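You operate a simulated robot arm through the tools that you are given. There is no shell and no other tool. Be economical: measure what you need, move in short steps, check, and stop when the job is done.

You run a simulated two-armed robot. Do the job below in one go: nothing can be reset, and whatever is moved stays where it is left.

## Task
Fetch the blue shaft cap from the left stand top and set it on the low shelf of the air bench. Stack the small carton that says "E61" from the left stand top on top of the small carton marked "E57". Put one of the test bottles from the left stand top on the blue film pad there. Put the grey can that says "E45" from the packing stand on the left stand shelf and the grey can marked "E35" on the left stand top. Put one of the paper wads from the packing stand on top of the brown taped carton on the left stand top. Open the far cabinet right door, take the black tape roll from the far table top and put it on the far cabinet second shelf from the bottom, then shut the door. Do these in any order. Set down upright: test bottle, grey can.

Only the result counts: the job must be done as asked and must still hold three seconds after the hand-in. Knocking over, shifting, dropping, spilling or breaking anything else fails it. Lids that push on must go on centred and level and be pressed home; caps that screw on are set level and turned clockwise until they are tight.

## Robot
Two 7-joint arms with fingered hands on one trunk, on a base that drives. Base frame: it is fixed to the floor where the robot stands at the start and does not move with it; the origin is under the middle of the robot, x ahead of it, y to its left, z up; the surface under the hand at the start is at about z = 900. Lengths are in mm, angles in degrees, forces in N, time in s.
The left shoulder is at the start at [70, 166, 1143], the right one opposite. With the tool pointing down near the work surface each hand reaches from about 460 to 960 mm from the robot's upright axis, wherever it stands, measured 20 degrees to its own side. Places, roughly: far cabinet right door [7100, -8100, 900]; far cabinet second shelf [7400, -8400, 500]; film pad [1750, 0, 1000]; grey can [3250, 1250, 750]; left stand shelf [1300, 200, 300]; left stand top [1300, 200, 900]; low shelf of the air bench [-1200, -900, 300]; paper wad (8x7x6 cm) [3500, 1200, 800]; shaft cap [750, 250, 1000]; small carton [2000, 250, 1000]; tape roll [5250, -5000, 1000]; taped carton (17x16x13 cm) [1400, 300, 1000]; test bottle (7x7x15 cm) [1900, 400, 1000]. Payload 4.1 kg a hand.
The TCP of each hand is the grasp point between the finger pads, 32 mm short of the fingertips. In the tool frame z runs along the fingers and y along their closing line. Largest opening 108 mm; the body of the gripper starts 38 mm behind the TCP. The gripper is a hand of 4 fingers: y runs from the thumb to the fingers, the wrist lies at [-16, -108, -186] in the tool frame, and closing takes about 1.5 s.
Orientation is that of the tool frame in the base frame, as a unit quaternion [w, x, y, z]. With the fingers straight down and the wrist toward the robot, the tool's x, y and z point along [0, 1, 0], [1, 0, 0] and [0, 0, -1] of the base frame.

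## Interface
- The arms move only by the tool apply_moves. It takes "left_steps", "right_steps" or both (then of equal length, played together; a hand with none holds still); each is a list of rows, each a list of 6 numbers: the shift along the base's x, y, z in mm, then the turn, a rotation vector about the base's x, y, z in rad. In form: [[dx, dy, dz, wx, wy, wz], ...]. A call has 1 to 8 rows; each row shifts and turns the commanded pose from where the row before left it. "left_gripper" and "right_gripper" are, for a hand that has rows, the finger opening in mm, from 0 to 108, set as the call begins (left out, the last holds). Each row takes 0.2 s and may step no farther than 50 mm and 8.6 degrees from the row before; otherwise, or with a gripper value out of range, the whole call is refused. Where a pose cannot be reached the arm comes as near as it can. A force on the tool above 40 N (or 10 N above the force at the start of the call, whichever is more), or a blocked arm, ends the call early, and 0.2 s more pass. Each finger travels about 45 mm/s and halts on what it meets, pressing with about 25 N; the grip force reading is that of the motor and also rises with nothing between the fingers. The clock runs only during rows and for 0.2 s after the last one: add rows that do not move to give the fingers time. It gives the time, the measured TCP pose, the force on the tool (base axes), the opening and the grip force at its end, in the units of the frame above (readings bear some noise), with the torque about the TCP (base axes, N m) and any sound that the robot's microphone picked up.
- Cameras (640 x 400 px; columns grow to the right, rows downward): "scene" is now at [136.3, 16.7, 1373.2]; the picture's right is [0.19, -0.98, 0.00], its down [-0.55, -0.11, -0.83] and it looks along [0.82, 0.16, -0.56] (base axes); focal length 255 px, centre (320, 200). "left" rides on the left gripper at [-64, -93, -132] in its tool frame; the picture's right is [-0.80, -0.28, 0.53], its down [0.55, -0.71, 0.45] and it looks along [0.25, 0.65, 0.72] (tool axes); focal length 247 px, centre (320, 200). "right" rides on the right gripper at [64, -93, -132] in its tool frame; the picture's right is [-0.80, 0.28, -0.53], its down [-0.55, -0.71, 0.45] and it looks along [-0.25, 0.65, 0.72] (tool axes); focal length 247 px, centre (320, 200). There is no depth. A picture from a camera that has moved, and an enlarged one, comes with that camera's place and axes in the base frame and with its lens.
- snapshot(camera): a new picture of that camera. It takes no simulated time.
- lift_body(by): slides the trunk up (or, below 0, down) by that many mm; the arms and the scene camera ride with it, the base frame stays. It gives what a move gives, with no picture.
- roll_base(legs): drives the robot by 1 to 6 legs, each [ahead, left, turn to the left] in mm, mm and degrees, along the robot's own axes; the way and the turn of a leg run together, so that a leg with both is an arc; at most 1500 mm and 180 degrees a leg. The arms and the cameras ride along, it lands a little off, and it stops where it bumps. It gives what a move gives.
- set_fingers(index, middle, ring, thumb_bend, hand): sets how far each is bent, from 0 (flat) to 100 (curled in); at 30 the hand is open as for a grip, at 70 the pads meet at the TCP. One left out holds its place. A second passes; each finger stops where it meets its share of the squeeze, and holds until it gets a number again. A gripper value or a shape takes the hand back. It gives what a move gives, with no picture; readings hold the bend of each and the force on the fingers (four entries, about 0 where the hand has none), thumb and palm.
- set_grasp(shape, hand): the hand has 4 fingers and takes this shape, open, in about a second: jaw (thumb against the fingers, like two jaws); tri (thumb and two fingers); tip (a fingertip pinch); poke (one finger out to press); point (the index stretched); flat (the hand flat); cup (the hand cupped); fist (a fist). The gripper value then closes the fingers along that shape, each until it touches; the sizes above hold for jaw. It gives what a move gives, with no picture.
- pan_tilt(pan, tilt): turns the head with the scene camera to pan (to the left, within 86 degrees either way) and tilt (down, from -29 to 69), counted from straight ahead of the robot. It gives what a move gives.
- close_up(camera, box): a new picture of the part [left, top, right, bottom] of that camera's present view, enlarged. It takes no simulated time.
- sign_off(): hands the job in; it is judged then, once.

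Work in short steps. Places have to be worked out from the pictures, the camera data and where the tool is seen: move nearer, look again, correct. Check each grasp and each placing, and mend what went wrong. You have 483 turns and 246 pictures in all, those below and enlarged ones among them. Open the grippers and draw the arms clear of the work before you hand the job in, unless the task says otherwise.

The tools are called after "Request:" by a JSON object that holds its "api" and its "payload". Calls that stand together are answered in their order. apply_moves: Moves the arms, as the interface text tells. Its arguments: {"type":"object","properties":{"left_steps":{"type":"array","items":{"type":"array","items":{"type":"number"}}},"left_gripper":{"type":"number"},"right_steps":{"type":"array","items":{"type":"array","items":{"type":"number"}}},"right_gripper":{"type":"number"}},"required":[]} The other tools are called the same way: lift_body (by) slides the trunk up or down; set_grasp (shape, hand) gives the hand a shape; set_fingers (index, middle, ring, thumb_bend, hand) moves the fingers one by one; roll_base (legs) drives the base; pan_tilt (pan, tilt) turns the head that bears the scene camera; snapshot (camera) takes a picture; close_up (camera, box) takes an enlarged picture of a part of a camera's view; sign_off () hands the job in.

At the start:

```text
time_s: 0.0
left_eef_pos: [525.7, 435.3, 1207.5]
left_tcp_rot: [0.0, 0.707, 0.707, 0.0]
left_wrist_force: [0.4, 0.0, -0.5]
left_moment: [0.0, 0.04, -0.01]
left_finger_gap: 107.4
left_finger_force: 0.1
left_shape: jaw
left_bend: [30.0, 30.0, 30.0, 30.0]
left_finger forces: [0.1, 0.1, 0.0, 0.0, 0.1, 0.1]
right_eef_pos: [557.8, -65.6, 1113.3]
right_tcp_rot: [0.0, 0.707, 0.707, 0.0]
right_wrist_force: [0.1, 0.1, -0.2]
right_moment: [0.01, 0.0, 0.0]
right_finger_gap: 107.7
right_finger_force: 0.0
right_shape: jaw
right_bend: [30.0, 30.0, 30.0, 30.0]
right_finger forces: [0.0, 0.0, 0.1, 0.0, 0.1, 0.1]
trunk travel left (down, up): [-650.0, 290.0]
robot x, y, heading: [1.8, 2.3, -0.0]
head pan, tilt: [11.0, 33.8]
```

scene: 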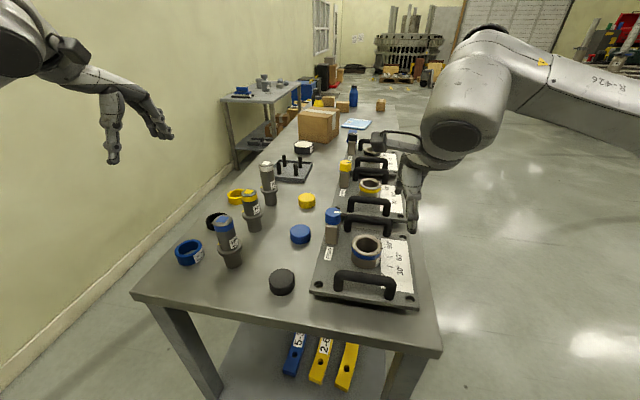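
right: 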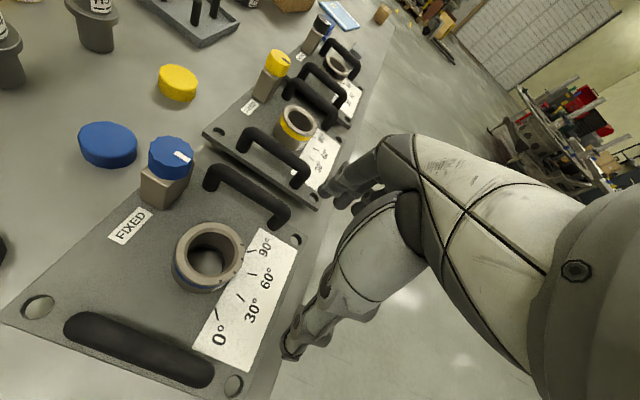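
left: 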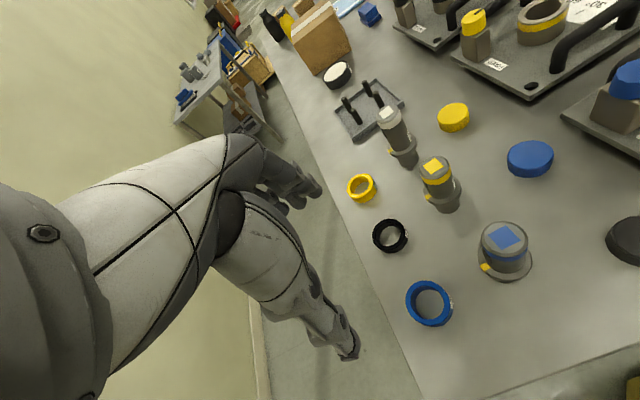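

I'll begin by looking more closely at the table and reading the labels.

Request:
{"api": "close_up", "payload": {"camera": "scene", "box": [140, 180, 440, 368]}}

Request:
{"api": "close_up", "payload": {"camera": "scene", "box": [220, 50, 460, 200]}}

```text
2.13 times, centred on (290, 274) of scene
camera zoom: at [136.3, 16.7, 1373.2], right [0.19, -0.98, 0.0], down [-0.55, -0.11, -0.83], along [0.82, 0.16, -0.56], focal length 542 px, centre (384, 43)
```

zoom: 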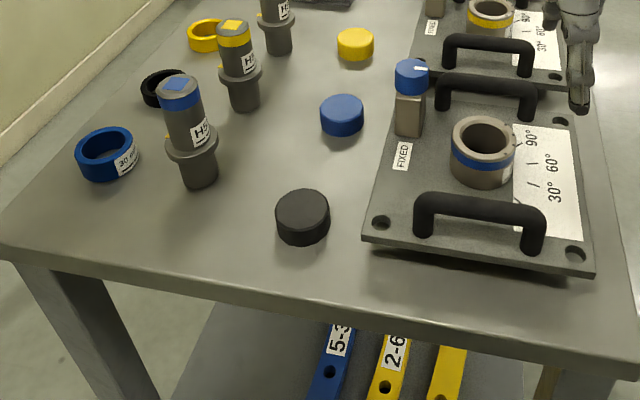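

```text
2.67 times, centred on (340, 125) of scene
camera zoom: at [136.3, 16.7, 1373.2], right [0.19, -0.98, 0.0], down [-0.55, -0.11, -0.83], along [0.82, 0.16, -0.56], focal length 680 px, centre (267, 400)
```

zoom: 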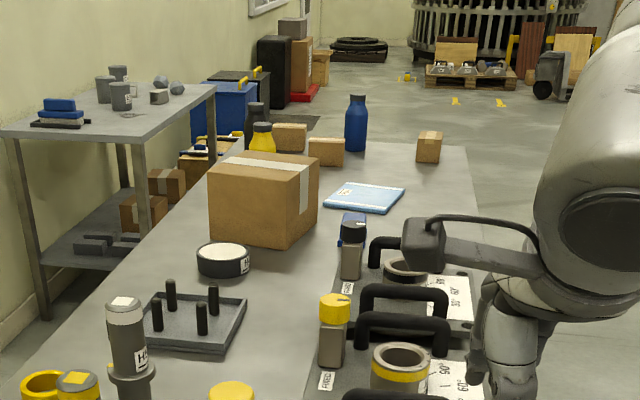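

The flat blue disc looks to be the blue shaft cap, at about (637, 169) on the table. I move the left hand above it and look again.

Request:
{"api": "apply_moves", "payload": {"left_steps": [[18, -44, 0, 0, 0, 0], [18, -44, 0, 0, 0, 0], [18, -44, 0, 0, 0, 0], [19, -44, 0, 0, 0, 0], [19, -45, 0, 0, 0, 0], [19, -45, 0, 0, 0, 0], [0, 0, -50, 0, 0, 0], [0, 0, -50, 0, 0, 0]], "left_gripper": 108}}

Request:
{"api": "snapshot", "payload": {"camera": "left"}}

Request:
{"api": "snapshot", "payload": {"camera": "scene"}}

```text
time_s: 1.8
left_eef_pos: [635.8, 170.7, 1108.9]
left_tcp_rot: [0.0, 0.707, 0.707, 0.0]
left_wrist_force: [0.4, 0.4, 0.1]
left_moment: [0.01, 0.01, 0.02]
left_finger_gap: 107.8
left_finger_force: 0.0
left_shape: jaw
left_bend: [30.0, 30.0, 30.0, 30.0]
left_finger forces: [0.0, 0.0, 0.0, 0.0, 0.0, 0.0]
right_eef_pos: [558.3, -65.5, 1111.6]
right_tcp_rot: [0.0, 0.707, 0.707, 0.0]
right_wrist_force: [-0.2, 0.4, -0.7]
right_moment: [-0.02, 0.02, -0.01]
right_finger_gap: 107.4
right_finger_force: 0.0
right_shape: jaw
right_bend: [30.0, 30.0, 30.0, 30.0]
right_finger forces: [0.0, 0.0, 0.0, 0.1, 0.1, 0.0]
trunk travel left (down, up): [-650.0, 290.0]
robot x, y, heading: [0.6, 0.9, 0.2]
head pan, tilt: [11.0, 33.8]
```

```text
240 pictures are left
camera left: at [543.0, 105.9, 1240.5], right [-0.28, -0.8, -0.53], down [-0.71, 0.55, -0.45], along [0.65, 0.25, -0.72], focal length 247 px, centre (320, 200)
```

left: 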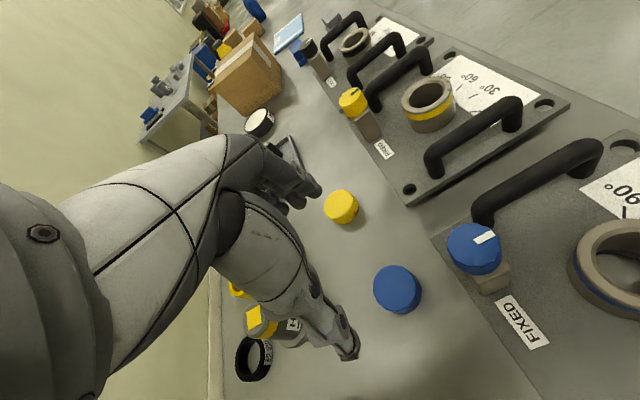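

```text
239 pictures are left
camera scene: at [137.1, 16.8, 1373.2], right [0.19, -0.98, 0.0], down [-0.55, -0.11, -0.83], along [0.81, 0.16, -0.56], focal length 255 px, centre (320, 200)
```

scene: 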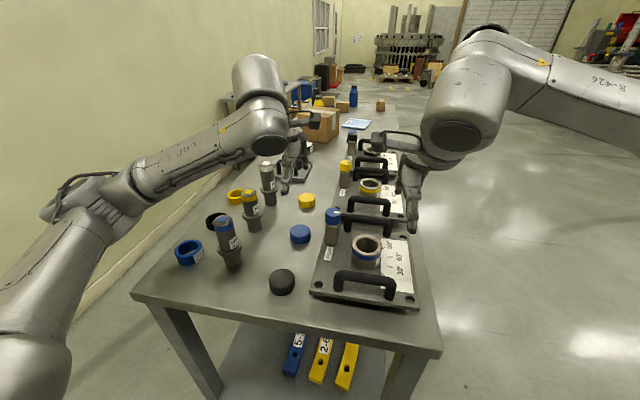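

Both views agree on the cap centre at (637.5, 168). I lower the hand to just above the table.

Request:
{"api": "apply_moves", "payload": {"left_steps": [[2, -3, -45, 0, 0, 0], [0, 0, -45, 0, 0, 0], [0, 0, -40, 0, 0, 0], [0, 0, -25, 0, 0, 0], [0, 0, -14, 0, 0, 0], [0, 0, 0, 0, 0, 0]]}}

Request:
{"api": "snapshot", "payload": {"camera": "left"}}

Request:
{"api": "close_up", "payload": {"camera": "scene", "box": [200, 130, 440, 280]}}

```text
time_s: 3.2
left_eef_pos: [638.6, 168.0, 939.8]
left_tcp_rot: [0.001, 0.707, 0.707, 0.0]
left_wrist_force: [0.7, 0.0, 0.4]
left_moment: [-0.01, 0.03, 0.01]
left_finger_gap: 107.5
left_finger_force: 0.1
left_shape: jaw
left_bend: [30.0, 30.0, 30.0, 30.0]
left_finger forces: [0.0, 0.1, 0.0, 0.1, 0.1, 0.1]
right_eef_pos: [556.8, -66.3, 1112.3]
right_tcp_rot: [0.0, 0.707, 0.707, -0.001]
right_wrist_force: [0.4, 0.2, 0.3]
right_moment: [-0.02, 0.03, -0.02]
right_finger_gap: 107.7
right_finger_force: 0.0
right_shape: jaw
right_bend: [30.0, 30.0, 30.0, 30.0]
right_finger forces: [0.0, 0.0, 0.0, 0.0, 0.0, 0.0]
trunk travel left (down, up): [-650.0, 290.0]
robot x, y, heading: [-0.4, -0.3, 0.0]
head pan, tilt: [11.0, 33.8]
```

```text
238 pictures are left
camera left: at [546.1, 102.3, 1071.2], right [-0.28, -0.8, -0.53], down [-0.71, 0.55, -0.45], along [0.65, 0.25, -0.72], focal length 247 px, centre (320, 200)
```

left: 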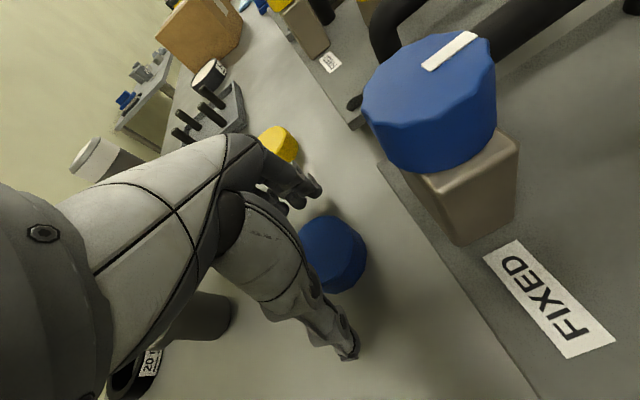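

```text
2.67 times, centred on (320, 205) of scene
camera zoom: at [136.4, 16.6, 1373.2], right [0.19, -0.98, 0.0], down [-0.55, -0.11, -0.83], along [0.81, 0.16, -0.56], focal length 680 px, centre (320, 187)
```

zoom: 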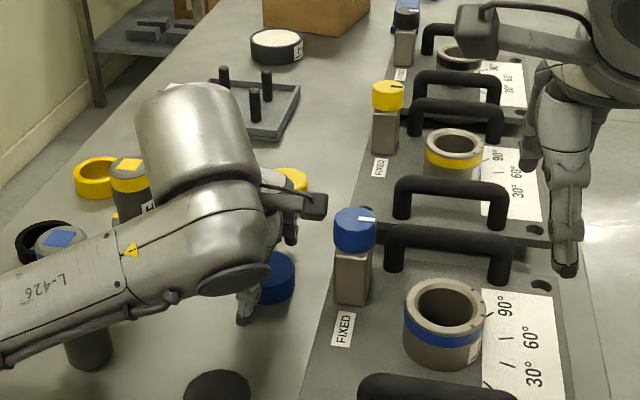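

The cap sits between thumb and fingers. I lower 5 mm more and close.

Request:
{"api": "apply_moves", "payload": {"left_steps": [[0, 0, -5, 0, 0, 0], [0, 0, 0, 0, 0, 0]]}}

Request:
{"api": "apply_moves", "payload": {"left_steps": [[0, 0, 0, 0, 0, 0], [0, 0, 0, 0, 0, 0], [0, 0, 0, 0, 0, 0], [0, 0, 0, 0, 0, 0], [0, 0, 0, 0, 0, 0], [0, 0, 0, 0, 0, 0], [0, 0, 0, 0, 0, 0], [0, 0, 0, 0, 0, 0]], "left_gripper": 20}}

Request:
{"api": "apply_moves", "payload": {"left_steps": [[0, 0, 30, 0, 0, 0], [0, 0, 40, 0, 0, 0], [0, 0, 40, 0, 0, 0], [0, 0, 40, 0, 0, 0]]}}

Request:
{"api": "snapshot", "payload": {"camera": "left"}}

```text
time_s: 3.8
left_eef_pos: [639.2, 167.0, 934.8]
left_tcp_rot: [-0.001, 0.707, 0.707, 0.0]
left_wrist_force: [0.1, -0.3, -0.1]
left_moment: [0.0, 0.04, 0.02]
left_finger_gap: 107.4
left_finger_force: 0.0
left_shape: jaw
left_bend: [30.0, 30.0, 30.0, 30.0]
left_finger forces: [0.0, 0.0, 0.1, 0.0, 0.1, 0.0]
right_eef_pos: [556.3, -65.2, 1111.2]
right_tcp_rot: [-0.001, 0.707, 0.708, 0.0]
right_wrist_force: [0.4, -0.5, -0.3]
right_moment: [0.0, 0.0, 0.02]
right_finger_gap: 107.3
right_finger_force: 0.0
right_shape: jaw
right_bend: [30.0, 30.0, 30.0, 30.0]
right_finger forces: [0.1, 0.0, 0.0, 0.0, 0.1, 0.0]
trunk travel left (down, up): [-650.0, 290.0]
robot x, y, heading: [0.4, 2.1, -0.1]
head pan, tilt: [11.0, 33.8]
```

```text
time_s: 5.6
left_eef_pos: [637.9, 168.6, 934.8]
left_tcp_rot: [0.0, 0.707, 0.707, 0.0]
left_wrist_force: [-0.2, 0.7, 0.3]
left_moment: [0.02, 0.0, -0.02]
left_finger_gap: 49.2
left_finger_force: 25.3
left_shape: jaw
left_bend: [74.0, 46.0, 50.0, 72.0]
left_finger forces: [13.4, 8.0, 0.0, 0.1, 21.1, 0.2]
right_eef_pos: [557.8, -65.7, 1111.3]
right_tcp_rot: [0.0, 0.707, 0.707, 0.0]
right_wrist_force: [-0.5, 0.5, -0.1]
right_moment: [0.0, 0.01, 0.0]
right_finger_gap: 107.5
right_finger_force: 0.0
right_shape: jaw
right_bend: [30.0, 30.0, 30.0, 30.0]
right_finger forces: [0.1, 0.0, 0.0, 0.0, 0.0, 0.0]
trunk travel left (down, up): [-650.0, 290.0]
robot x, y, heading: [-0.8, 0.5, 0.0]
head pan, tilt: [11.0, 33.8]
```

```text
time_s: 6.6
left_eef_pos: [638.9, 166.6, 1082.5]
left_tcp_rot: [-0.001, 0.707, 0.707, 0.0]
left_wrist_force: [0.5, -0.9, -1.0]
left_moment: [0.05, -0.01, 0.01]
left_finger_gap: 48.8
left_finger_force: 24.9
left_shape: jaw
left_bend: [74.0, 46.0, 50.0, 72.0]
left_finger forces: [13.5, 7.9, 0.0, 0.0, 21.0, 0.0]
right_eef_pos: [556.4, -66.6, 1112.7]
right_tcp_rot: [0.0, 0.707, 0.707, 0.0]
right_wrist_force: [-0.1, 0.4, -0.5]
right_moment: [0.04, -0.02, 0.0]
right_finger_gap: 107.6
right_finger_force: 0.3
right_shape: jaw
right_bend: [30.0, 30.0, 30.0, 30.0]
right_finger forces: [0.0, 0.0, 0.1, 0.1, 0.0, 0.1]
trunk travel left (down, up): [-650.0, 290.0]
robot x, y, heading: [-3.0, 2.1, 0.2]
head pan, tilt: [11.0, 33.8]
```

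```text
236 pictures are left
camera left: at [546.2, 100.1, 1214.7], right [-0.28, -0.8, -0.53], down [-0.71, 0.55, -0.45], along [0.65, 0.25, -0.72], focal length 247 px, centre (320, 200)
```

left: 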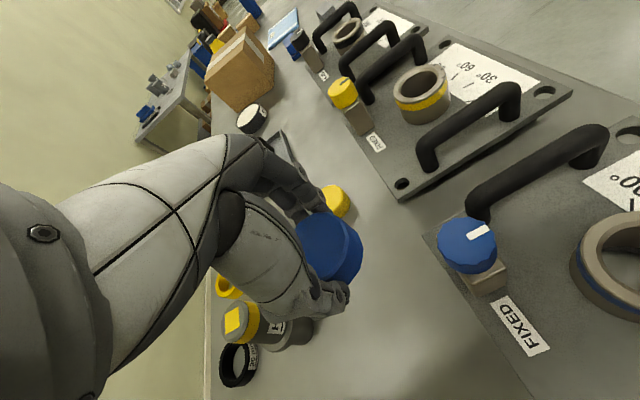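

The cap is held. I lift it, then look to the right to plan a path to the air bench.

Request:
{"api": "apply_moves", "payload": {"left_steps": [[-30, 10, 40, 0, 0, 0], [-40, 10, 40, 0, 0, 0], [-45, 20, 0, 0, 0, 0]]}}

Request:
{"api": "pan_tilt", "payload": {"pan": -86, "tilt": 20}}

Request:
{"api": "snapshot", "payload": {"camera": "scene"}}

```text
refused: row 1 steps farther than a row can; nothing moved
```

```text
time_s: 8.3
left_eef_pos: [638.6, 165.8, 1082.7]
left_tcp_rot: [0.0, 0.707, 0.707, 0.0]
left_wrist_force: [0.2, -0.2, 0.0]
left_moment: [0.0, -0.02, 0.01]
left_finger_gap: 49.0
left_finger_force: 24.9
left_shape: jaw
left_bend: [74.0, 46.0, 50.0, 72.0]
left_finger forces: [13.5, 8.0, 0.1, 0.0, 21.0, 0.1]
right_eef_pos: [557.9, -65.9, 1112.5]
right_tcp_rot: [0.001, 0.706, 0.708, 0.001]
right_wrist_force: [-0.3, -0.2, -0.3]
right_moment: [-0.02, 0.01, -0.01]
right_finger_gap: 107.5
right_finger_force: 0.0
right_shape: jaw
right_bend: [30.0, 30.0, 30.0, 30.0]
right_finger forces: [0.0, 0.0, 0.0, 0.0, 0.0, 0.0]
trunk travel left (down, up): [-650.0, 290.0]
robot x, y, heading: [-1.9, 0.6, 0.2]
head pan, tilt: [-85.9, 20.0]
```

```text
235 pictures are left
camera scene: at [56.1, -93.2, 1395.3], right [-1.0, -0.07, 0.0], down [-0.02, 0.34, -0.94], along [0.07, -0.94, -0.34], focal length 255 px, centre (320, 200)
```

scene: 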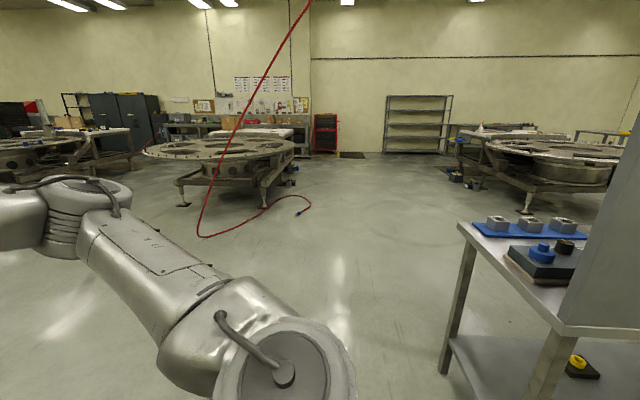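

I redo the lift with smaller steps.

Request:
{"api": "apply_moves", "payload": {"left_steps": [[-25, 10, 40, 0, 0, 0], [-25, 10, 40, 0, 0, 0], [-45, 20, 0, 0, 0, 0], [-40, 20, 0, 0, 0, 0]]}}

Request:
{"api": "roll_base", "payload": {"legs": [[0, -900, 0], [250, 0, 0], [0, 0, -180]]}}

Request:
{"api": "pan_tilt", "payload": {"pan": -10, "tilt": 35}}

Request:
{"api": "snapshot", "payload": {"camera": "scene"}}

```text
time_s: 9.3
left_eef_pos: [501.8, 229.0, 1165.0]
left_tcp_rot: [0.002, 0.707, 0.707, 0.0]
left_wrist_force: [-1.7, 0.2, -0.4]
left_moment: [-0.02, 0.02, -0.01]
left_finger_gap: 48.8
left_finger_force: 24.9
left_shape: jaw
left_bend: [74.0, 46.0, 50.0, 72.0]
left_finger forces: [13.4, 8.1, 0.0, 0.1, 21.0, 0.0]
right_eef_pos: [555.8, -65.5, 1113.3]
right_tcp_rot: [0.001, 0.707, 0.707, 0.0]
right_wrist_force: [-0.6, 0.2, 0.6]
right_moment: [-0.03, -0.04, -0.02]
right_finger_gap: 107.5
right_finger_force: 0.1
right_shape: jaw
right_bend: [30.0, 30.0, 30.0, 30.0]
right_finger forces: [0.0, 0.0, 0.0, 0.0, 0.0, 0.1]
trunk travel left (down, up): [-650.0, 290.0]
robot x, y, heading: [-1.8, 0.4, -0.2]
head pan, tilt: [-85.9, 20.0]
```

```text
time_s: 22.9
left_eef_pos: [-253.1, -1120.9, 1163.9]
left_tcp_rot: [0.0, -0.705, 0.71, 0.0]
left_wrist_force: [-0.2, -0.5, 0.9]
left_moment: [-0.03, -0.01, -0.04]
left_finger_gap: 47.9
left_finger_force: 25.0
left_shape: jaw
left_bend: [74.0, 46.0, 50.0, 73.0]
left_finger forces: [13.2, 7.8, 0.0, 0.0, 20.5, 0.0]
right_eef_pos: [-303.2, -827.5, 1111.6]
right_tcp_rot: [0.0, -0.705, 0.709, 0.0]
right_wrist_force: [-0.1, -0.3, 0.4]
right_moment: [0.04, 0.01, 0.0]
right_finger_gap: 107.9
right_finger_force: 0.1
right_shape: jaw
right_bend: [30.0, 30.0, 30.0, 30.0]
right_finger forces: [0.0, 0.0, 0.1, 0.1, 0.0, 0.1]
trunk travel left (down, up): [-650.0, 290.0]
robot x, y, heading: [253.8, -899.2, 179.8]
head pan, tilt: [-85.9, 20.0]
```

```text
time_s: 24.4
left_eef_pos: [-253.2, -1121.4, 1163.8]
left_tcp_rot: [0.001, -0.705, 0.71, 0.0]
left_wrist_force: [-0.2, 0.8, -1.7]
left_moment: [-0.01, -0.02, 0.0]
left_finger_gap: 48.3
left_finger_force: 25.1
left_shape: jaw
left_bend: [74.0, 46.0, 50.0, 73.0]
left_finger forces: [13.2, 7.6, 0.0, 0.1, 20.3, 0.0]
right_eef_pos: [-303.2, -827.7, 1109.8]
right_tcp_rot: [0.001, -0.704, 0.71, 0.0]
right_wrist_force: [-0.4, -0.5, -0.9]
right_moment: [-0.04, -0.03, 0.01]
right_finger_gap: 107.5
right_finger_force: 0.0
right_shape: jaw
right_bend: [30.0, 30.0, 30.0, 30.0]
right_finger forces: [0.0, 0.1, 0.1, 0.0, 0.0, 0.0]
trunk travel left (down, up): [-650.0, 290.0]
robot x, y, heading: [256.6, -900.3, 179.9]
head pan, tilt: [-10.0, 35.0]
```

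```text
234 pictures are left
camera scene: at [115.6, -882.0, 1371.4], right [0.18, 0.98, 0.0], down [0.56, -0.1, -0.82], along [-0.81, 0.15, -0.57], focal length 255 px, centre (320, 200)
```

scene: 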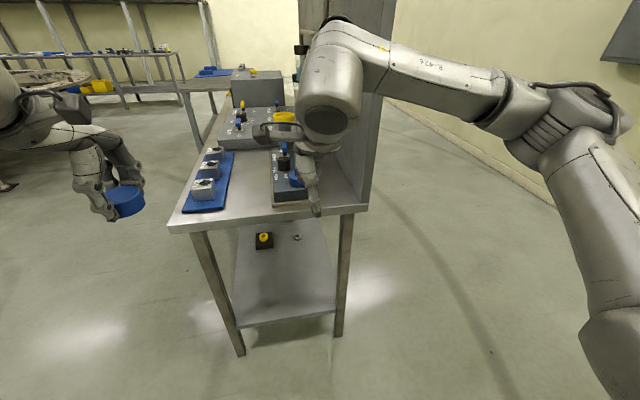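

The shelf front edge is near x≈-520, y from -1117 to -696, with free space at the front. I lower the trunk and shift sideways so that the left hand enters mid-shelf.

Request:
{"api": "lift_body", "payload": {"by": -520}}

Request:
{"api": "roll_base", "payload": {"legs": [[0, -190, 0], [50, 0, 0]]}}

Request:
{"api": "apply_moves", "payload": {"left_steps": [[0, 0, -45, 0, 0, 0], [0, 0, -45, 0, 0, 0], [0, 0, -45, 0, 0, 0], [0, 0, -45, 0, 0, 0]]}}

Request:
{"api": "pan_tilt", "payload": {"pan": 10, "tilt": 30}}

Request:
{"api": "snapshot", "payload": {"camera": "scene"}}

Request:
{"api": "snapshot", "payload": {"camera": "left"}}

```text
refused: -520 is not a number from -400 to 400
```

```text
time_s: 26.4
left_eef_pos: [-300.1, -932.5, 1165.6]
left_tcp_rot: [0.0, -0.703, 0.711, 0.0]
left_wrist_force: [-0.7, -0.5, -0.2]
left_moment: [0.05, -0.01, -0.02]
left_finger_gap: 48.1
left_finger_force: 25.0
left_shape: jaw
left_bend: [74.0, 46.0, 50.0, 73.0]
left_finger forces: [13.3, 7.7, 0.0, 0.1, 20.5, 0.0]
right_eef_pos: [-349.4, -637.9, 1111.4]
right_tcp_rot: [-0.001, -0.703, 0.711, 0.0]
right_wrist_force: [-0.2, -0.4, 0.1]
right_moment: [-0.02, 0.02, 0.0]
right_finger_gap: 107.4
right_finger_force: 0.1
right_shape: jaw
right_bend: [30.0, 30.0, 30.0, 30.0]
right_finger forces: [0.0, 0.0, 0.1, 0.1, 0.0, 0.0]
trunk travel left (down, up): [-650.0, 290.0]
robot x, y, heading: [205.5, -707.9, 179.3]
head pan, tilt: [-10.0, 35.0]
```

```text
time_s: 27.4
left_eef_pos: [-320.5, -931.6, 988.6]
left_tcp_rot: [0.0, -0.704, 0.711, 0.002]
left_wrist_force: [0.2, -0.9, -1.2]
left_moment: [0.01, 0.02, 0.0]
left_finger_gap: 48.1
left_finger_force: 25.2
left_shape: jaw
left_bend: [74.0, 46.0, 50.0, 73.0]
left_finger forces: [13.2, 7.8, 0.0, 0.1, 20.4, 0.0]
left hand out of reach, approached as far as the arm can: row 2, 3
right_eef_pos: [-349.2, -638.3, 1112.5]
right_tcp_rot: [0.0, -0.703, 0.711, 0.0]
right_wrist_force: [-0.3, -0.4, -0.4]
right_moment: [-0.03, 0.03, 0.01]
right_finger_gap: 107.5
right_finger_force: 0.0
right_shape: jaw
right_bend: [30.0, 30.0, 30.0, 30.0]
right_finger forces: [0.0, 0.1, 0.0, 0.1, 0.0, 0.0]
trunk travel left (down, up): [-650.0, 290.0]
robot x, y, heading: [206.3, -709.6, 179.5]
head pan, tilt: [-10.0, 35.0]
```

```text
time_s: 28.2
left_eef_pos: [-320.0, -930.8, 989.3]
left_tcp_rot: [0.0, -0.704, 0.71, 0.0]
left_wrist_force: [0.5, 0.6, 0.2]
left_moment: [-0.01, 0.01, -0.01]
left_finger_gap: 48.1
left_finger_force: 25.3
left_shape: jaw
left_bend: [74.0, 46.0, 50.0, 73.0]
left_finger forces: [13.2, 7.7, 0.1, 0.0, 20.5, 0.1]
right_eef_pos: [-350.1, -637.3, 1112.0]
right_tcp_rot: [-0.001, -0.703, 0.711, 0.001]
right_wrist_force: [-0.3, 0.4, -0.2]
right_moment: [0.01, -0.01, 0.02]
right_finger_gap: 107.5
right_finger_force: 0.1
right_shape: jaw
right_bend: [30.0, 30.0, 30.0, 30.0]
right_finger forces: [0.0, 0.0, 0.1, 0.0, 0.0, 0.0]
trunk travel left (down, up): [-650.0, 290.0]
robot x, y, heading: [205.0, -709.0, 179.4]
head pan, tilt: [10.0, 30.0]
```

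```text
233 pictures are left
camera scene: at [65.9, -723.8, 1379.2], right [-0.16, 0.99, 0.0], down [0.49, 0.08, -0.87], along [-0.85, -0.14, -0.5], focal length 255 px, centre (320, 200)
```

scene: 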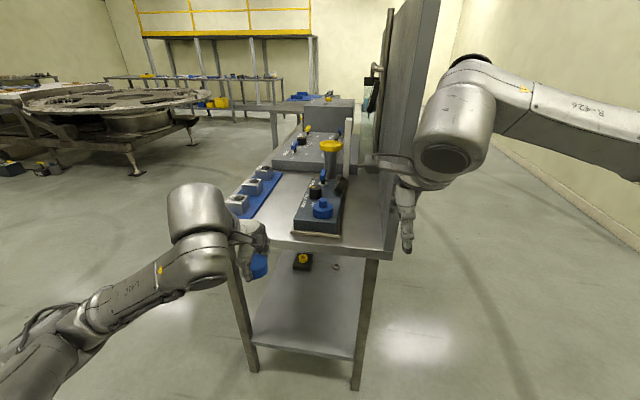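

```text
232 pictures are left
camera left: at [-226.3, -868.7, 1120.5], right [0.29, 0.8, -0.53], down [0.7, -0.56, -0.45], along [-0.65, -0.24, -0.72], focal length 247 px, centre (320, 200)
```

left: 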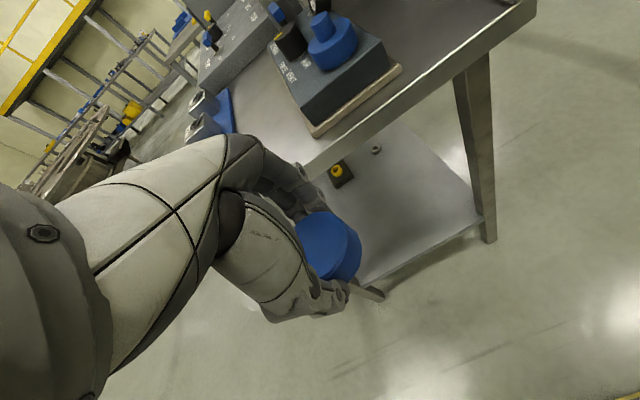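

Clear of the bench edge by about 100 mm. I lower the trunk in two goes.

Request:
{"api": "lift_body", "payload": {"by": -380}}

Request:
{"api": "lift_body", "payload": {"by": -140}}

Request:
{"api": "snapshot", "payload": {"camera": "scene"}}

```text
time_s: 31.9
left_eef_pos: [-319.6, -931.5, 608.8]
left_tcp_rot: [0.0, -0.703, 0.711, 0.001]
left_wrist_force: [0.4, 0.4, -1.0]
left_moment: [0.01, -0.01, -0.03]
left_finger_gap: 48.2
left_finger_force: 24.7
left_shape: jaw
left_bend: [74.0, 46.0, 50.0, 73.0]
left_finger forces: [13.2, 7.8, 0.0, 0.0, 20.4, 0.0]
right_eef_pos: [-349.9, -637.5, 731.1]
right_tcp_rot: [0.0, -0.703, 0.711, 0.001]
right_wrist_force: [0.1, 0.1, 0.0]
right_moment: [0.02, 0.01, 0.02]
right_finger_gap: 107.6
right_finger_force: 0.0
right_shape: jaw
right_bend: [30.0, 30.0, 30.0, 30.0]
right_finger forces: [0.1, 0.0, 0.0, 0.1, 0.1, 0.0]
trunk travel left (down, up): [-270.0, 670.0]
robot x, y, heading: [205.2, -709.6, 179.3]
head pan, tilt: [10.0, 30.0]
```

```text
time_s: 33.6
left_eef_pos: [-319.8, -931.3, 469.1]
left_tcp_rot: [0.0, -0.704, 0.71, 0.001]
left_wrist_force: [-0.7, -1.0, -0.6]
left_moment: [0.01, 0.01, 0.0]
left_finger_gap: 47.9
left_finger_force: 24.8
left_shape: jaw
left_bend: [74.0, 46.0, 50.0, 73.0]
left_finger forces: [13.2, 7.9, 0.0, 0.1, 20.4, 0.0]
right_eef_pos: [-350.3, -637.3, 591.7]
right_tcp_rot: [0.0, -0.704, 0.711, 0.0]
right_wrist_force: [0.1, 0.0, -0.1]
right_moment: [0.02, 0.02, 0.0]
right_finger_gap: 107.6
right_finger_force: 0.1
right_shape: jaw
right_bend: [30.0, 30.0, 30.0, 30.0]
right_finger forces: [0.1, 0.0, 0.1, 0.0, 0.0, 0.0]
trunk travel left (down, up): [-130.0, 810.0]
robot x, y, heading: [208.0, -707.7, 179.3]
head pan, tilt: [10.0, 30.0]
```

```text
231 pictures are left
camera scene: at [66.1, -724.0, 859.3], right [-0.16, 0.99, 0.0], down [0.49, 0.08, -0.87], along [-0.85, -0.14, -0.5], focal length 255 px, centre (320, 200)
```

scene: 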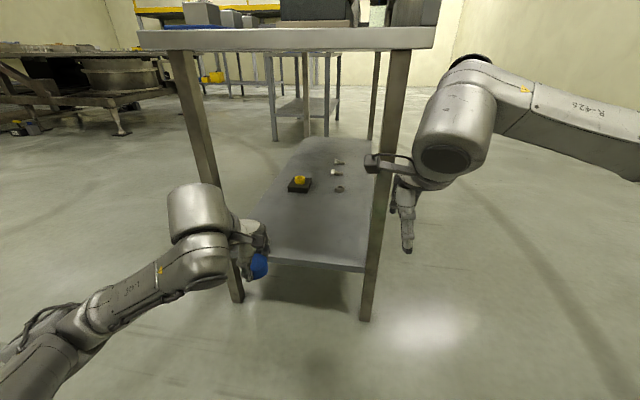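

The shelf front is at about x=-500. I move the hand in over the shelf, still 130 mm high.

Request:
{"api": "apply_moves", "payload": {"left_steps": [[-43, 6, 0, 0, 0, 0], [-43, 6, 0, 0, 0, 0], [-43, 6, 0, 0, 0, 0], [-43, 6, 0, 0, 0, 0], [-43, 6, 0, 0, 0, 0], [-43, 6, 0, 0, 0, 0], [-40, 0, 0, 0, 0, 0], [0, 0, 0, 0, 0, 0]]}}

Request:
{"api": "snapshot", "payload": {"camera": "scene"}}

Request:
{"api": "snapshot", "payload": {"camera": "left"}}

```text
time_s: 35.4
left_eef_pos: [-619.8, -895.2, 467.9]
left_tcp_rot: [0.0, -0.703, 0.711, 0.0]
left_wrist_force: [-0.5, -0.3, -0.7]
left_moment: [-0.05, 0.02, 0.01]
left_finger_gap: 48.1
left_finger_force: 24.9
left_shape: jaw
left_bend: [74.0, 46.0, 50.0, 73.0]
left_finger forces: [13.1, 7.9, 0.0, 0.1, 20.4, 0.0]
right_eef_pos: [-350.1, -637.5, 592.0]
right_tcp_rot: [0.0, -0.703, 0.711, 0.0]
right_wrist_force: [0.2, -0.7, -0.1]
right_moment: [0.0, 0.01, 0.02]
right_finger_gap: 107.7
right_finger_force: 0.1
right_shape: jaw
right_bend: [30.0, 30.0, 30.0, 30.0]
right_finger forces: [0.1, 0.1, 0.0, 0.0, 0.0, 0.1]
trunk travel left (down, up): [-130.0, 810.0]
robot x, y, heading: [208.2, -708.4, 179.4]
head pan, tilt: [10.0, 30.0]
```

```text
230 pictures are left
camera scene: at [65.9, -723.9, 859.2], right [-0.16, 0.99, 0.0], down [0.49, 0.08, -0.87], along [-0.85, -0.14, -0.5], focal length 255 px, centre (320, 200)
```

scene: 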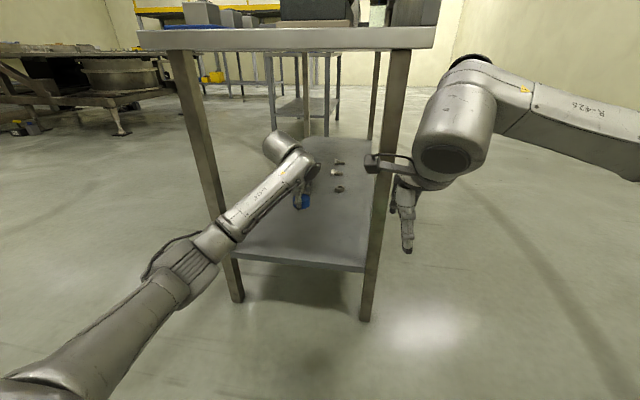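

```text
229 pictures are left
camera left: at [-524.5, -832.2, 599.4], right [0.29, 0.79, -0.53], down [0.7, -0.56, -0.45], along [-0.65, -0.24, -0.72], focal length 247 px, centre (320, 200)
```

left: 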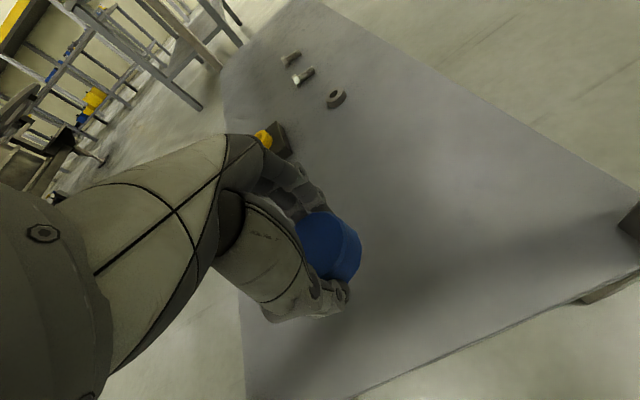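

Good position over bare shelf. I lower towards it.

Request:
{"api": "apply_moves", "payload": {"left_steps": [[0, 0, -40, 0, 0, 0], [0, 0, -40, 0, 0, 0], [0, 0, -25, 0, 0, 0], [0, 0, -10, 0, 0, 0], [0, 0, 0, 0, 0, 0]]}}

Request:
{"api": "apply_moves", "payload": {"left_steps": [[0, 0, -5, 0, 0, 0], [0, 0, -5, 0, 0, 0], [0, 0, -5, 0, 0, 0], [0, 0, -5, 0, 0, 0], [0, 0, 0, 0, 0, 0]]}}

Request:
{"api": "snapshot", "payload": {"camera": "left"}}

```text
time_s: 36.6
left_eef_pos: [-618.5, -894.6, 351.7]
left_tcp_rot: [-0.001, -0.704, 0.711, 0.0]
left_wrist_force: [0.3, 0.6, 0.0]
left_moment: [0.01, -0.01, -0.02]
left_finger_gap: 48.3
left_finger_force: 24.7
left_shape: jaw
left_bend: [74.0, 46.0, 50.0, 73.0]
left_finger forces: [13.3, 7.8, 0.0, 0.0, 20.3, 0.0]
right_eef_pos: [-350.6, -637.6, 592.4]
right_tcp_rot: [0.001, -0.703, 0.711, 0.0]
right_wrist_force: [-0.6, 1.2, 0.5]
right_moment: [0.01, -0.05, 0.02]
right_finger_gap: 107.6
right_finger_force: 0.0
right_shape: jaw
right_bend: [30.0, 30.0, 30.0, 30.0]
right_finger forces: [0.0, 0.0, 0.0, 0.1, 0.0, 0.1]
trunk travel left (down, up): [-130.0, 810.0]
robot x, y, heading: [198.6, -710.2, 179.2]
head pan, tilt: [10.0, 30.0]
```

```text
time_s: 37.8
left_eef_pos: [-616.6, -895.5, 334.7]
left_tcp_rot: [0.0, -0.703, 0.711, 0.0]
left_wrist_force: [-0.2, -0.7, -0.9]
left_moment: [0.0, 0.01, 0.0]
left_finger_gap: 48.1
left_finger_force: 25.3
left_shape: jaw
left_bend: [74.0, 46.0, 50.0, 73.0]
left_finger forces: [13.1, 7.8, 0.0, 0.0, 20.4, 0.0]
right_eef_pos: [-350.5, -637.1, 592.9]
right_tcp_rot: [0.0, -0.704, 0.71, -0.001]
right_wrist_force: [-0.3, 0.2, -0.8]
right_moment: [-0.01, 0.02, -0.01]
right_finger_gap: 107.6
right_finger_force: 0.1
right_shape: jaw
right_bend: [30.0, 30.0, 30.0, 30.0]
right_finger forces: [0.0, 0.0, 0.0, 0.0, 0.0, 0.1]
trunk travel left (down, up): [-130.0, 810.0]
robot x, y, heading: [205.3, -710.0, 179.5]
head pan, tilt: [10.0, 30.0]
```

```text
228 pictures are left
camera left: at [-524.0, -832.9, 465.0], right [0.29, 0.8, -0.53], down [0.7, -0.56, -0.45], along [-0.65, -0.24, -0.72], focal length 247 px, centre (320, 200)
```

left: 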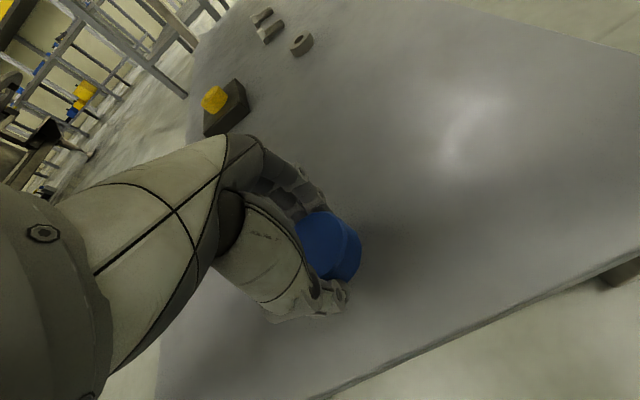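

No contact yet; I keep lowering in 5 mm steps.

Request:
{"api": "apply_moves", "payload": {"left_steps": [[0, 0, -5, 0, 0, 0], [0, 0, -5, 0, 0, 0], [0, 0, -5, 0, 0, 0], [0, 0, -5, 0, 0, 0], [0, 0, -5, 0, 0, 0], [0, 0, -5, 0, 0, 0], [0, 0, 0, 0, 0, 0]]}}

```text
time_s: 39.4
left_eef_pos: [-616.7, -896.4, 303.7]
left_tcp_rot: [0.0, -0.703, 0.711, 0.0]
left_wrist_force: [1.2, -0.4, 2.6]
left_moment: [-0.02, 0.11, 0.0]
left_finger_gap: 47.9
left_finger_force: 25.1
left_shape: jaw
left_bend: [74.0, 46.0, 50.0, 73.0]
left_finger forces: [13.4, 7.9, 0.0, 0.0, 20.6, 0.1]
right_eef_pos: [-349.3, -637.2, 592.4]
right_tcp_rot: [0.0, -0.704, 0.711, 0.001]
right_wrist_force: [0.7, -0.5, 0.4]
right_moment: [0.03, -0.02, 0.01]
right_finger_gap: 107.4
right_finger_force: 0.1
right_shape: jaw
right_bend: [30.0, 30.0, 30.0, 30.0]
right_finger forces: [0.0, 0.0, 0.1, 0.0, 0.0, 0.1]
trunk travel left (down, up): [-130.0, 810.0]
robot x, y, heading: [209.3, -710.5, 179.3]
head pan, tilt: [10.0, 30.0]
```

Slight contact force (2.6 N) at z≈304. I look before releasing.

Request:
{"api": "apply_moves", "payload": {"left_steps": [[0, 0, -2, 0, 0, 0], [0, 0, 0, 0, 0, 0]]}}

Request:
{"api": "snapshot", "payload": {"camera": "left"}}

```text
time_s: 40.0
left_eef_pos: [-618.7, -895.1, 303.7]
left_tcp_rot: [-0.001, -0.703, 0.711, 0.001]
left_wrist_force: [1.3, -2.8, 11.0]
left_moment: [-0.06, 0.08, 0.05]
left_finger_gap: 48.3
left_finger_force: 25.2
left_shape: jaw
left_bend: [74.0, 46.0, 50.0, 73.0]
left_finger forces: [13.5, 8.2, 0.0, 0.1, 22.5, 0.1]
right_eef_pos: [-350.4, -638.8, 592.7]
right_tcp_rot: [-0.001, -0.703, 0.711, 0.001]
right_wrist_force: [-0.2, -0.3, 0.6]
right_moment: [0.02, 0.01, -0.01]
right_finger_gap: 107.7
right_finger_force: 0.0
right_shape: jaw
right_bend: [30.0, 30.0, 30.0, 30.0]
right_finger forces: [0.0, 0.1, 0.0, 0.0, 0.0, 0.0]
trunk travel left (down, up): [-130.0, 810.0]
robot x, y, heading: [208.4, -709.7, 179.4]
head pan, tilt: [10.0, 30.0]
```

```text
227 pictures are left
camera left: at [-523.5, -832.7, 434.6], right [0.29, 0.79, -0.53], down [0.7, -0.56, -0.45], along [-0.65, -0.24, -0.72], focal length 247 px, centre (320, 200)
```

left: 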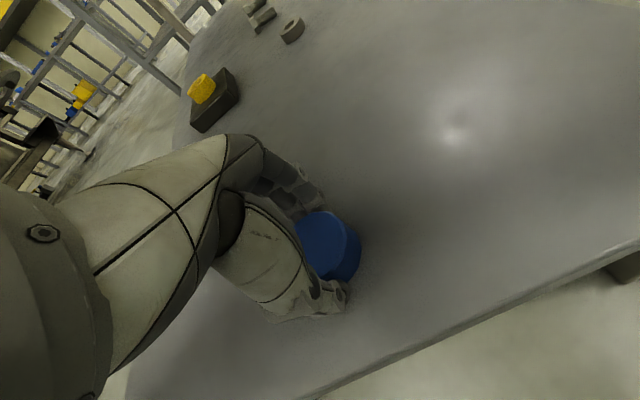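

Firm contact at 11 N. I open the hand and rise.

Request:
{"api": "apply_moves", "payload": {"left_steps": [[0, 0, 0, 0, 0, 0], [0, 0, 0, 0, 0, 0], [0, 0, 0, 0, 0, 0], [0, 0, 0, 0, 0, 0], [0, 0, 0, 0, 0, 0], [0, 0, 0, 0, 0, 0], [0, 0, 0, 0, 0, 0], [0, 0, 0, 0, 0, 0]], "left_gripper": 108}}

Request:
{"api": "apply_moves", "payload": {"left_steps": [[0, 0, 10, 0, 0, 0], [0, 0, 20, 0, 0, 0], [0, 0, 40, 0, 0, 0], [0, 0, 45, 0, 0, 0], [0, 0, 45, 0, 0, 0]]}}

Request:
{"api": "snapshot", "payload": {"camera": "left"}}

```text
time_s: 41.8
left_eef_pos: [-616.9, -896.2, 302.3]
left_tcp_rot: [0.0, -0.703, 0.711, 0.001]
left_wrist_force: [3.3, 1.3, 9.2]
left_moment: [-0.07, 0.46, -0.04]
left_finger_gap: 105.1
left_finger_force: 0.1
left_shape: jaw
left_bend: [30.0, 31.0, 30.0, 30.0]
left_finger forces: [0.1, 9.2, 0.0, 0.0, 0.0, 0.0]
right_eef_pos: [-349.6, -637.4, 592.5]
right_tcp_rot: [0.0, -0.703, 0.711, 0.0]
right_wrist_force: [0.0, -0.2, -0.5]
right_moment: [0.03, 0.01, -0.01]
right_finger_gap: 107.7
right_finger_force: 0.1
right_shape: jaw
right_bend: [30.0, 30.0, 30.0, 30.0]
right_finger forces: [0.0, 0.1, 0.1, 0.1, 0.0, 0.1]
trunk travel left (down, up): [-130.0, 810.0]
robot x, y, heading: [203.7, -712.5, 179.5]
head pan, tilt: [10.0, 30.0]
```

```text
time_s: 43.0
left_eef_pos: [-616.5, -896.3, 460.7]
left_tcp_rot: [0.001, -0.703, 0.711, 0.0]
left_wrist_force: [-0.1, -0.3, -0.2]
left_moment: [0.01, 0.02, 0.0]
left_finger_gap: 107.8
left_finger_force: 0.2
left_shape: jaw
left_bend: [30.0, 30.0, 30.0, 30.0]
left_finger forces: [0.0, 0.1, 0.0, 0.0, 0.0, 0.0]
right_eef_pos: [-349.9, -636.8, 591.5]
right_tcp_rot: [0.0, -0.703, 0.711, 0.0]
right_wrist_force: [-0.9, -0.3, 0.4]
right_moment: [0.02, -0.01, 0.0]
right_finger_gap: 107.7
right_finger_force: 0.2
right_shape: jaw
right_bend: [30.0, 30.0, 30.0, 30.0]
right_finger forces: [0.1, 0.0, 0.0, 0.1, 0.0, 0.1]
trunk travel left (down, up): [-130.0, 810.0]
robot x, y, heading: [207.2, -709.2, 179.4]
head pan, tilt: [10.0, 30.0]
```

```text
226 pictures are left
camera left: at [-523.8, -832.8, 593.1], right [0.29, 0.8, -0.53], down [0.7, -0.56, -0.45], along [-0.65, -0.24, -0.72], focal length 247 px, centre (320, 200)
```

left: 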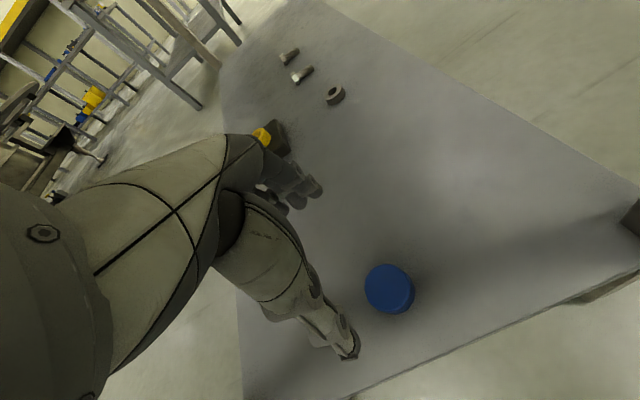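

The cap rests on the shelf. I withdraw the hand, back off and raise the trunk.

Request:
{"api": "apply_moves", "payload": {"left_steps": [[45, -5, 0, 0, 0, 0], [45, -5, 0, 0, 0, 0], [45, -5, 0, 0, 0, 0], [45, -5, 0, 0, 0, 0], [45, -5, 0, 0, 0, 0], [45, -5, 0, 0, 0, 0], [35, 0, 0, 0, 0, 0]]}}

Request:
{"api": "roll_base", "payload": {"legs": [[-300, 0, 0]]}}

Request:
{"api": "snapshot", "payload": {"camera": "scene"}}

Request:
{"api": "lift_body", "payload": {"by": 400}}

Request:
{"api": "lift_body", "payload": {"by": 200}}

Request:
{"api": "roll_base", "payload": {"legs": [[-100, 200, 0], [0, 0, -90], [0, -1290, 0]]}}

Request:
{"api": "pan_tilt", "payload": {"pan": 0, "tilt": 35}}

Request:
{"api": "snapshot", "payload": {"camera": "scene"}}

```text
time_s: 44.6
left_eef_pos: [-317.0, -924.8, 459.9]
left_tcp_rot: [0.001, -0.704, 0.71, -0.001]
left_wrist_force: [0.4, 0.0, 0.1]
left_moment: [0.02, -0.07, -0.04]
left_finger_gap: 107.9
left_finger_force: 0.0
left_shape: jaw
left_bend: [30.0, 30.0, 30.0, 30.0]
left_finger forces: [0.0, 0.0, 0.0, 0.0, 0.1, 0.0]
left hand out of reach, approached as far as the arm can: row 7
right_eef_pos: [-350.8, -637.5, 591.9]
right_tcp_rot: [0.0, -0.703, 0.711, 0.0]
right_wrist_force: [0.1, -0.7, -0.6]
right_moment: [0.05, 0.01, 0.02]
right_finger_gap: 107.7
right_finger_force: 0.2
right_shape: jaw
right_bend: [30.0, 30.0, 30.0, 30.0]
right_finger forces: [0.1, 0.0, 0.0, 0.1, 0.0, 0.0]
trunk travel left (down, up): [-130.0, 810.0]
robot x, y, heading: [204.6, -708.2, 179.6]
head pan, tilt: [10.0, 30.0]
```

```text
time_s: 46.6
left_eef_pos: [-12.8, -928.6, 460.1]
left_tcp_rot: [0.0, -0.704, 0.711, 0.0]
left_wrist_force: [-0.1, 0.1, -1.1]
left_moment: [-0.03, -0.02, -0.01]
left_finger_gap: 107.6
left_finger_force: 0.0
left_shape: jaw
left_bend: [30.0, 30.0, 30.0, 30.0]
left_finger forces: [0.1, 0.0, 0.0, 0.0, 0.0, 0.0]
right_eef_pos: [-47.7, -641.7, 591.8]
right_tcp_rot: [0.001, -0.704, 0.711, 0.001]
right_wrist_force: [0.4, 1.1, -0.5]
right_moment: [-0.01, 0.0, 0.01]
right_finger_gap: 107.9
right_finger_force: 0.0
right_shape: jaw
right_bend: [30.0, 30.0, 30.0, 30.0]
right_finger forces: [0.0, 0.0, 0.1, 0.1, 0.1, 0.0]
trunk travel left (down, up): [-130.0, 810.0]
robot x, y, heading: [506.6, -713.5, 179.6]
head pan, tilt: [10.0, 30.0]
```

```text
225 pictures are left
camera scene: at [368.7, -727.2, 859.2], right [-0.16, 0.99, 0.0], down [0.49, 0.08, -0.87], along [-0.85, -0.14, -0.5], focal length 255 px, centre (320, 200)
```

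scene: 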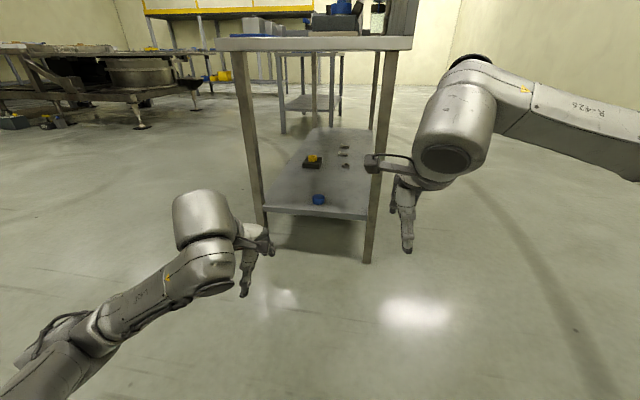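

```text
time_s: 50.5
left_eef_pos: [-13.1, -928.6, 861.1]
left_tcp_rot: [0.0, -0.704, 0.711, 0.0]
left_wrist_force: [0.0, 0.1, 1.1]
left_moment: [-0.01, 0.02, -0.03]
left_finger_gap: 107.5
left_finger_force: 0.1
left_shape: jaw
left_bend: [30.0, 30.0, 30.0, 30.0]
left_finger forces: [0.0, 0.1, 0.1, 0.0, 0.0, 0.1]
right_eef_pos: [-46.7, -641.5, 992.3]
right_tcp_rot: [0.0, -0.704, 0.71, 0.0]
right_wrist_force: [-0.4, -0.4, -0.1]
right_moment: [-0.03, 0.01, -0.04]
right_finger_gap: 107.6
right_finger_force: 0.0
right_shape: jaw
right_bend: [30.0, 30.0, 30.0, 30.0]
right_finger forces: [0.0, 0.0, 0.1, 0.0, 0.0, 0.0]
trunk travel left (down, up): [-530.0, 410.0]
robot x, y, heading: [510.2, -713.8, 179.4]
head pan, tilt: [10.0, 30.0]
```

```text
time_s: 52.6
left_eef_pos: [-13.4, -928.4, 1059.8]
left_tcp_rot: [0.001, -0.704, 0.71, 0.0]
left_wrist_force: [0.6, 0.1, 0.0]
left_moment: [-0.02, 0.03, -0.01]
left_finger_gap: 107.7
left_finger_force: 0.0
left_shape: jaw
left_bend: [30.0, 30.0, 30.0, 30.0]
left_finger forces: [0.1, 0.0, 0.0, 0.1, 0.1, 0.1]
right_eef_pos: [-47.9, -640.7, 1191.1]
right_tcp_rot: [0.0, -0.704, 0.71, 0.001]
right_wrist_force: [0.3, 0.2, 0.5]
right_moment: [0.0, -0.01, 0.0]
right_finger_gap: 107.4
right_finger_force: 0.1
right_shape: jaw
right_bend: [30.0, 30.0, 30.0, 30.0]
right_finger forces: [0.0, 0.0, 0.1, 0.0, 0.0, 0.0]
trunk travel left (down, up): [-730.0, 210.0]
robot x, y, heading: [510.8, -715.4, 179.6]
head pan, tilt: [10.0, 30.0]
```

```text
time_s: 64.3
left_eef_pos: [1699.5, -390.7, 1060.6]
left_tcp_rot: [0.0, -0.005, 1.0, 0.0]
left_wrist_force: [0.0, 0.8, 0.4]
left_moment: [-0.01, 0.04, -0.03]
left_finger_gap: 107.5
left_finger_force: 0.1
left_shape: jaw
left_bend: [30.0, 30.0, 30.0, 30.0]
left_finger forces: [0.0, 0.0, 0.0, 0.1, 0.1, 0.0]
right_eef_pos: [1985.3, -350.5, 1192.1]
right_tcp_rot: [0.0, -0.005, 1.0, 0.0]
right_wrist_force: [0.0, 0.2, -0.4]
right_moment: [-0.01, 0.01, 0.02]
right_finger_gap: 107.5
right_finger_force: 0.0
right_shape: jaw
right_bend: [30.0, 30.0, 30.0, 30.0]
right_finger forces: [0.0, 0.1, 0.0, 0.0, 0.0, 0.1]
trunk travel left (down, up): [-730.0, 210.0]
robot x, y, heading: [1925.4, -911.8, 90.6]
head pan, tilt: [10.0, 30.0]
```

```text
time_s: 65.1
left_eef_pos: [1699.4, -389.4, 1061.2]
left_tcp_rot: [0.0, -0.004, 1.0, 0.0]
left_wrist_force: [0.2, -0.7, 0.4]
left_moment: [0.01, 0.0, 0.01]
left_finger_gap: 107.8
left_finger_force: 0.0
left_shape: jaw
left_bend: [30.0, 30.0, 30.0, 30.0]
left_finger forces: [0.0, 0.0, 0.1, 0.1, 0.1, 0.0]
right_eef_pos: [1985.0, -351.1, 1190.9]
right_tcp_rot: [0.0, -0.005, 1.0, 0.0]
right_wrist_force: [0.3, 0.4, 0.0]
right_moment: [0.01, 0.01, 0.01]
right_finger_gap: 107.7
right_finger_force: 0.0
right_shape: jaw
right_bend: [30.0, 30.0, 30.0, 30.0]
right_finger forces: [0.0, 0.1, 0.0, 0.1, 0.0, 0.0]
trunk travel left (down, up): [-730.0, 210.0]
robot x, y, heading: [1925.3, -912.6, 90.5]
head pan, tilt: [0.0, 35.0]
```

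```text
224 pictures are left
camera scene: at [1921.5, -770.9, 1451.5], right [1.0, 0.01, 0.0], down [0.0, -0.57, -0.82], along [-0.01, 0.82, -0.57], focal length 255 px, centre (320, 200)
```

scene: 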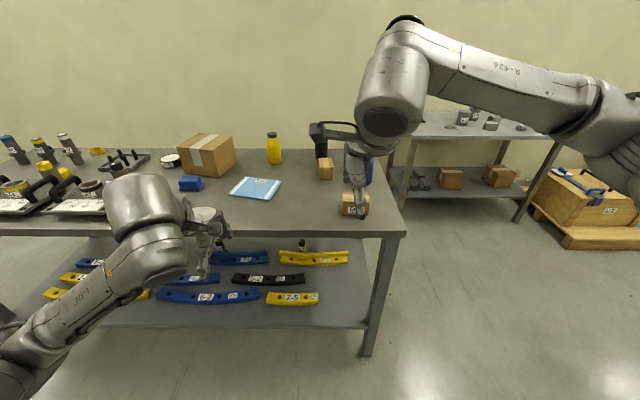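

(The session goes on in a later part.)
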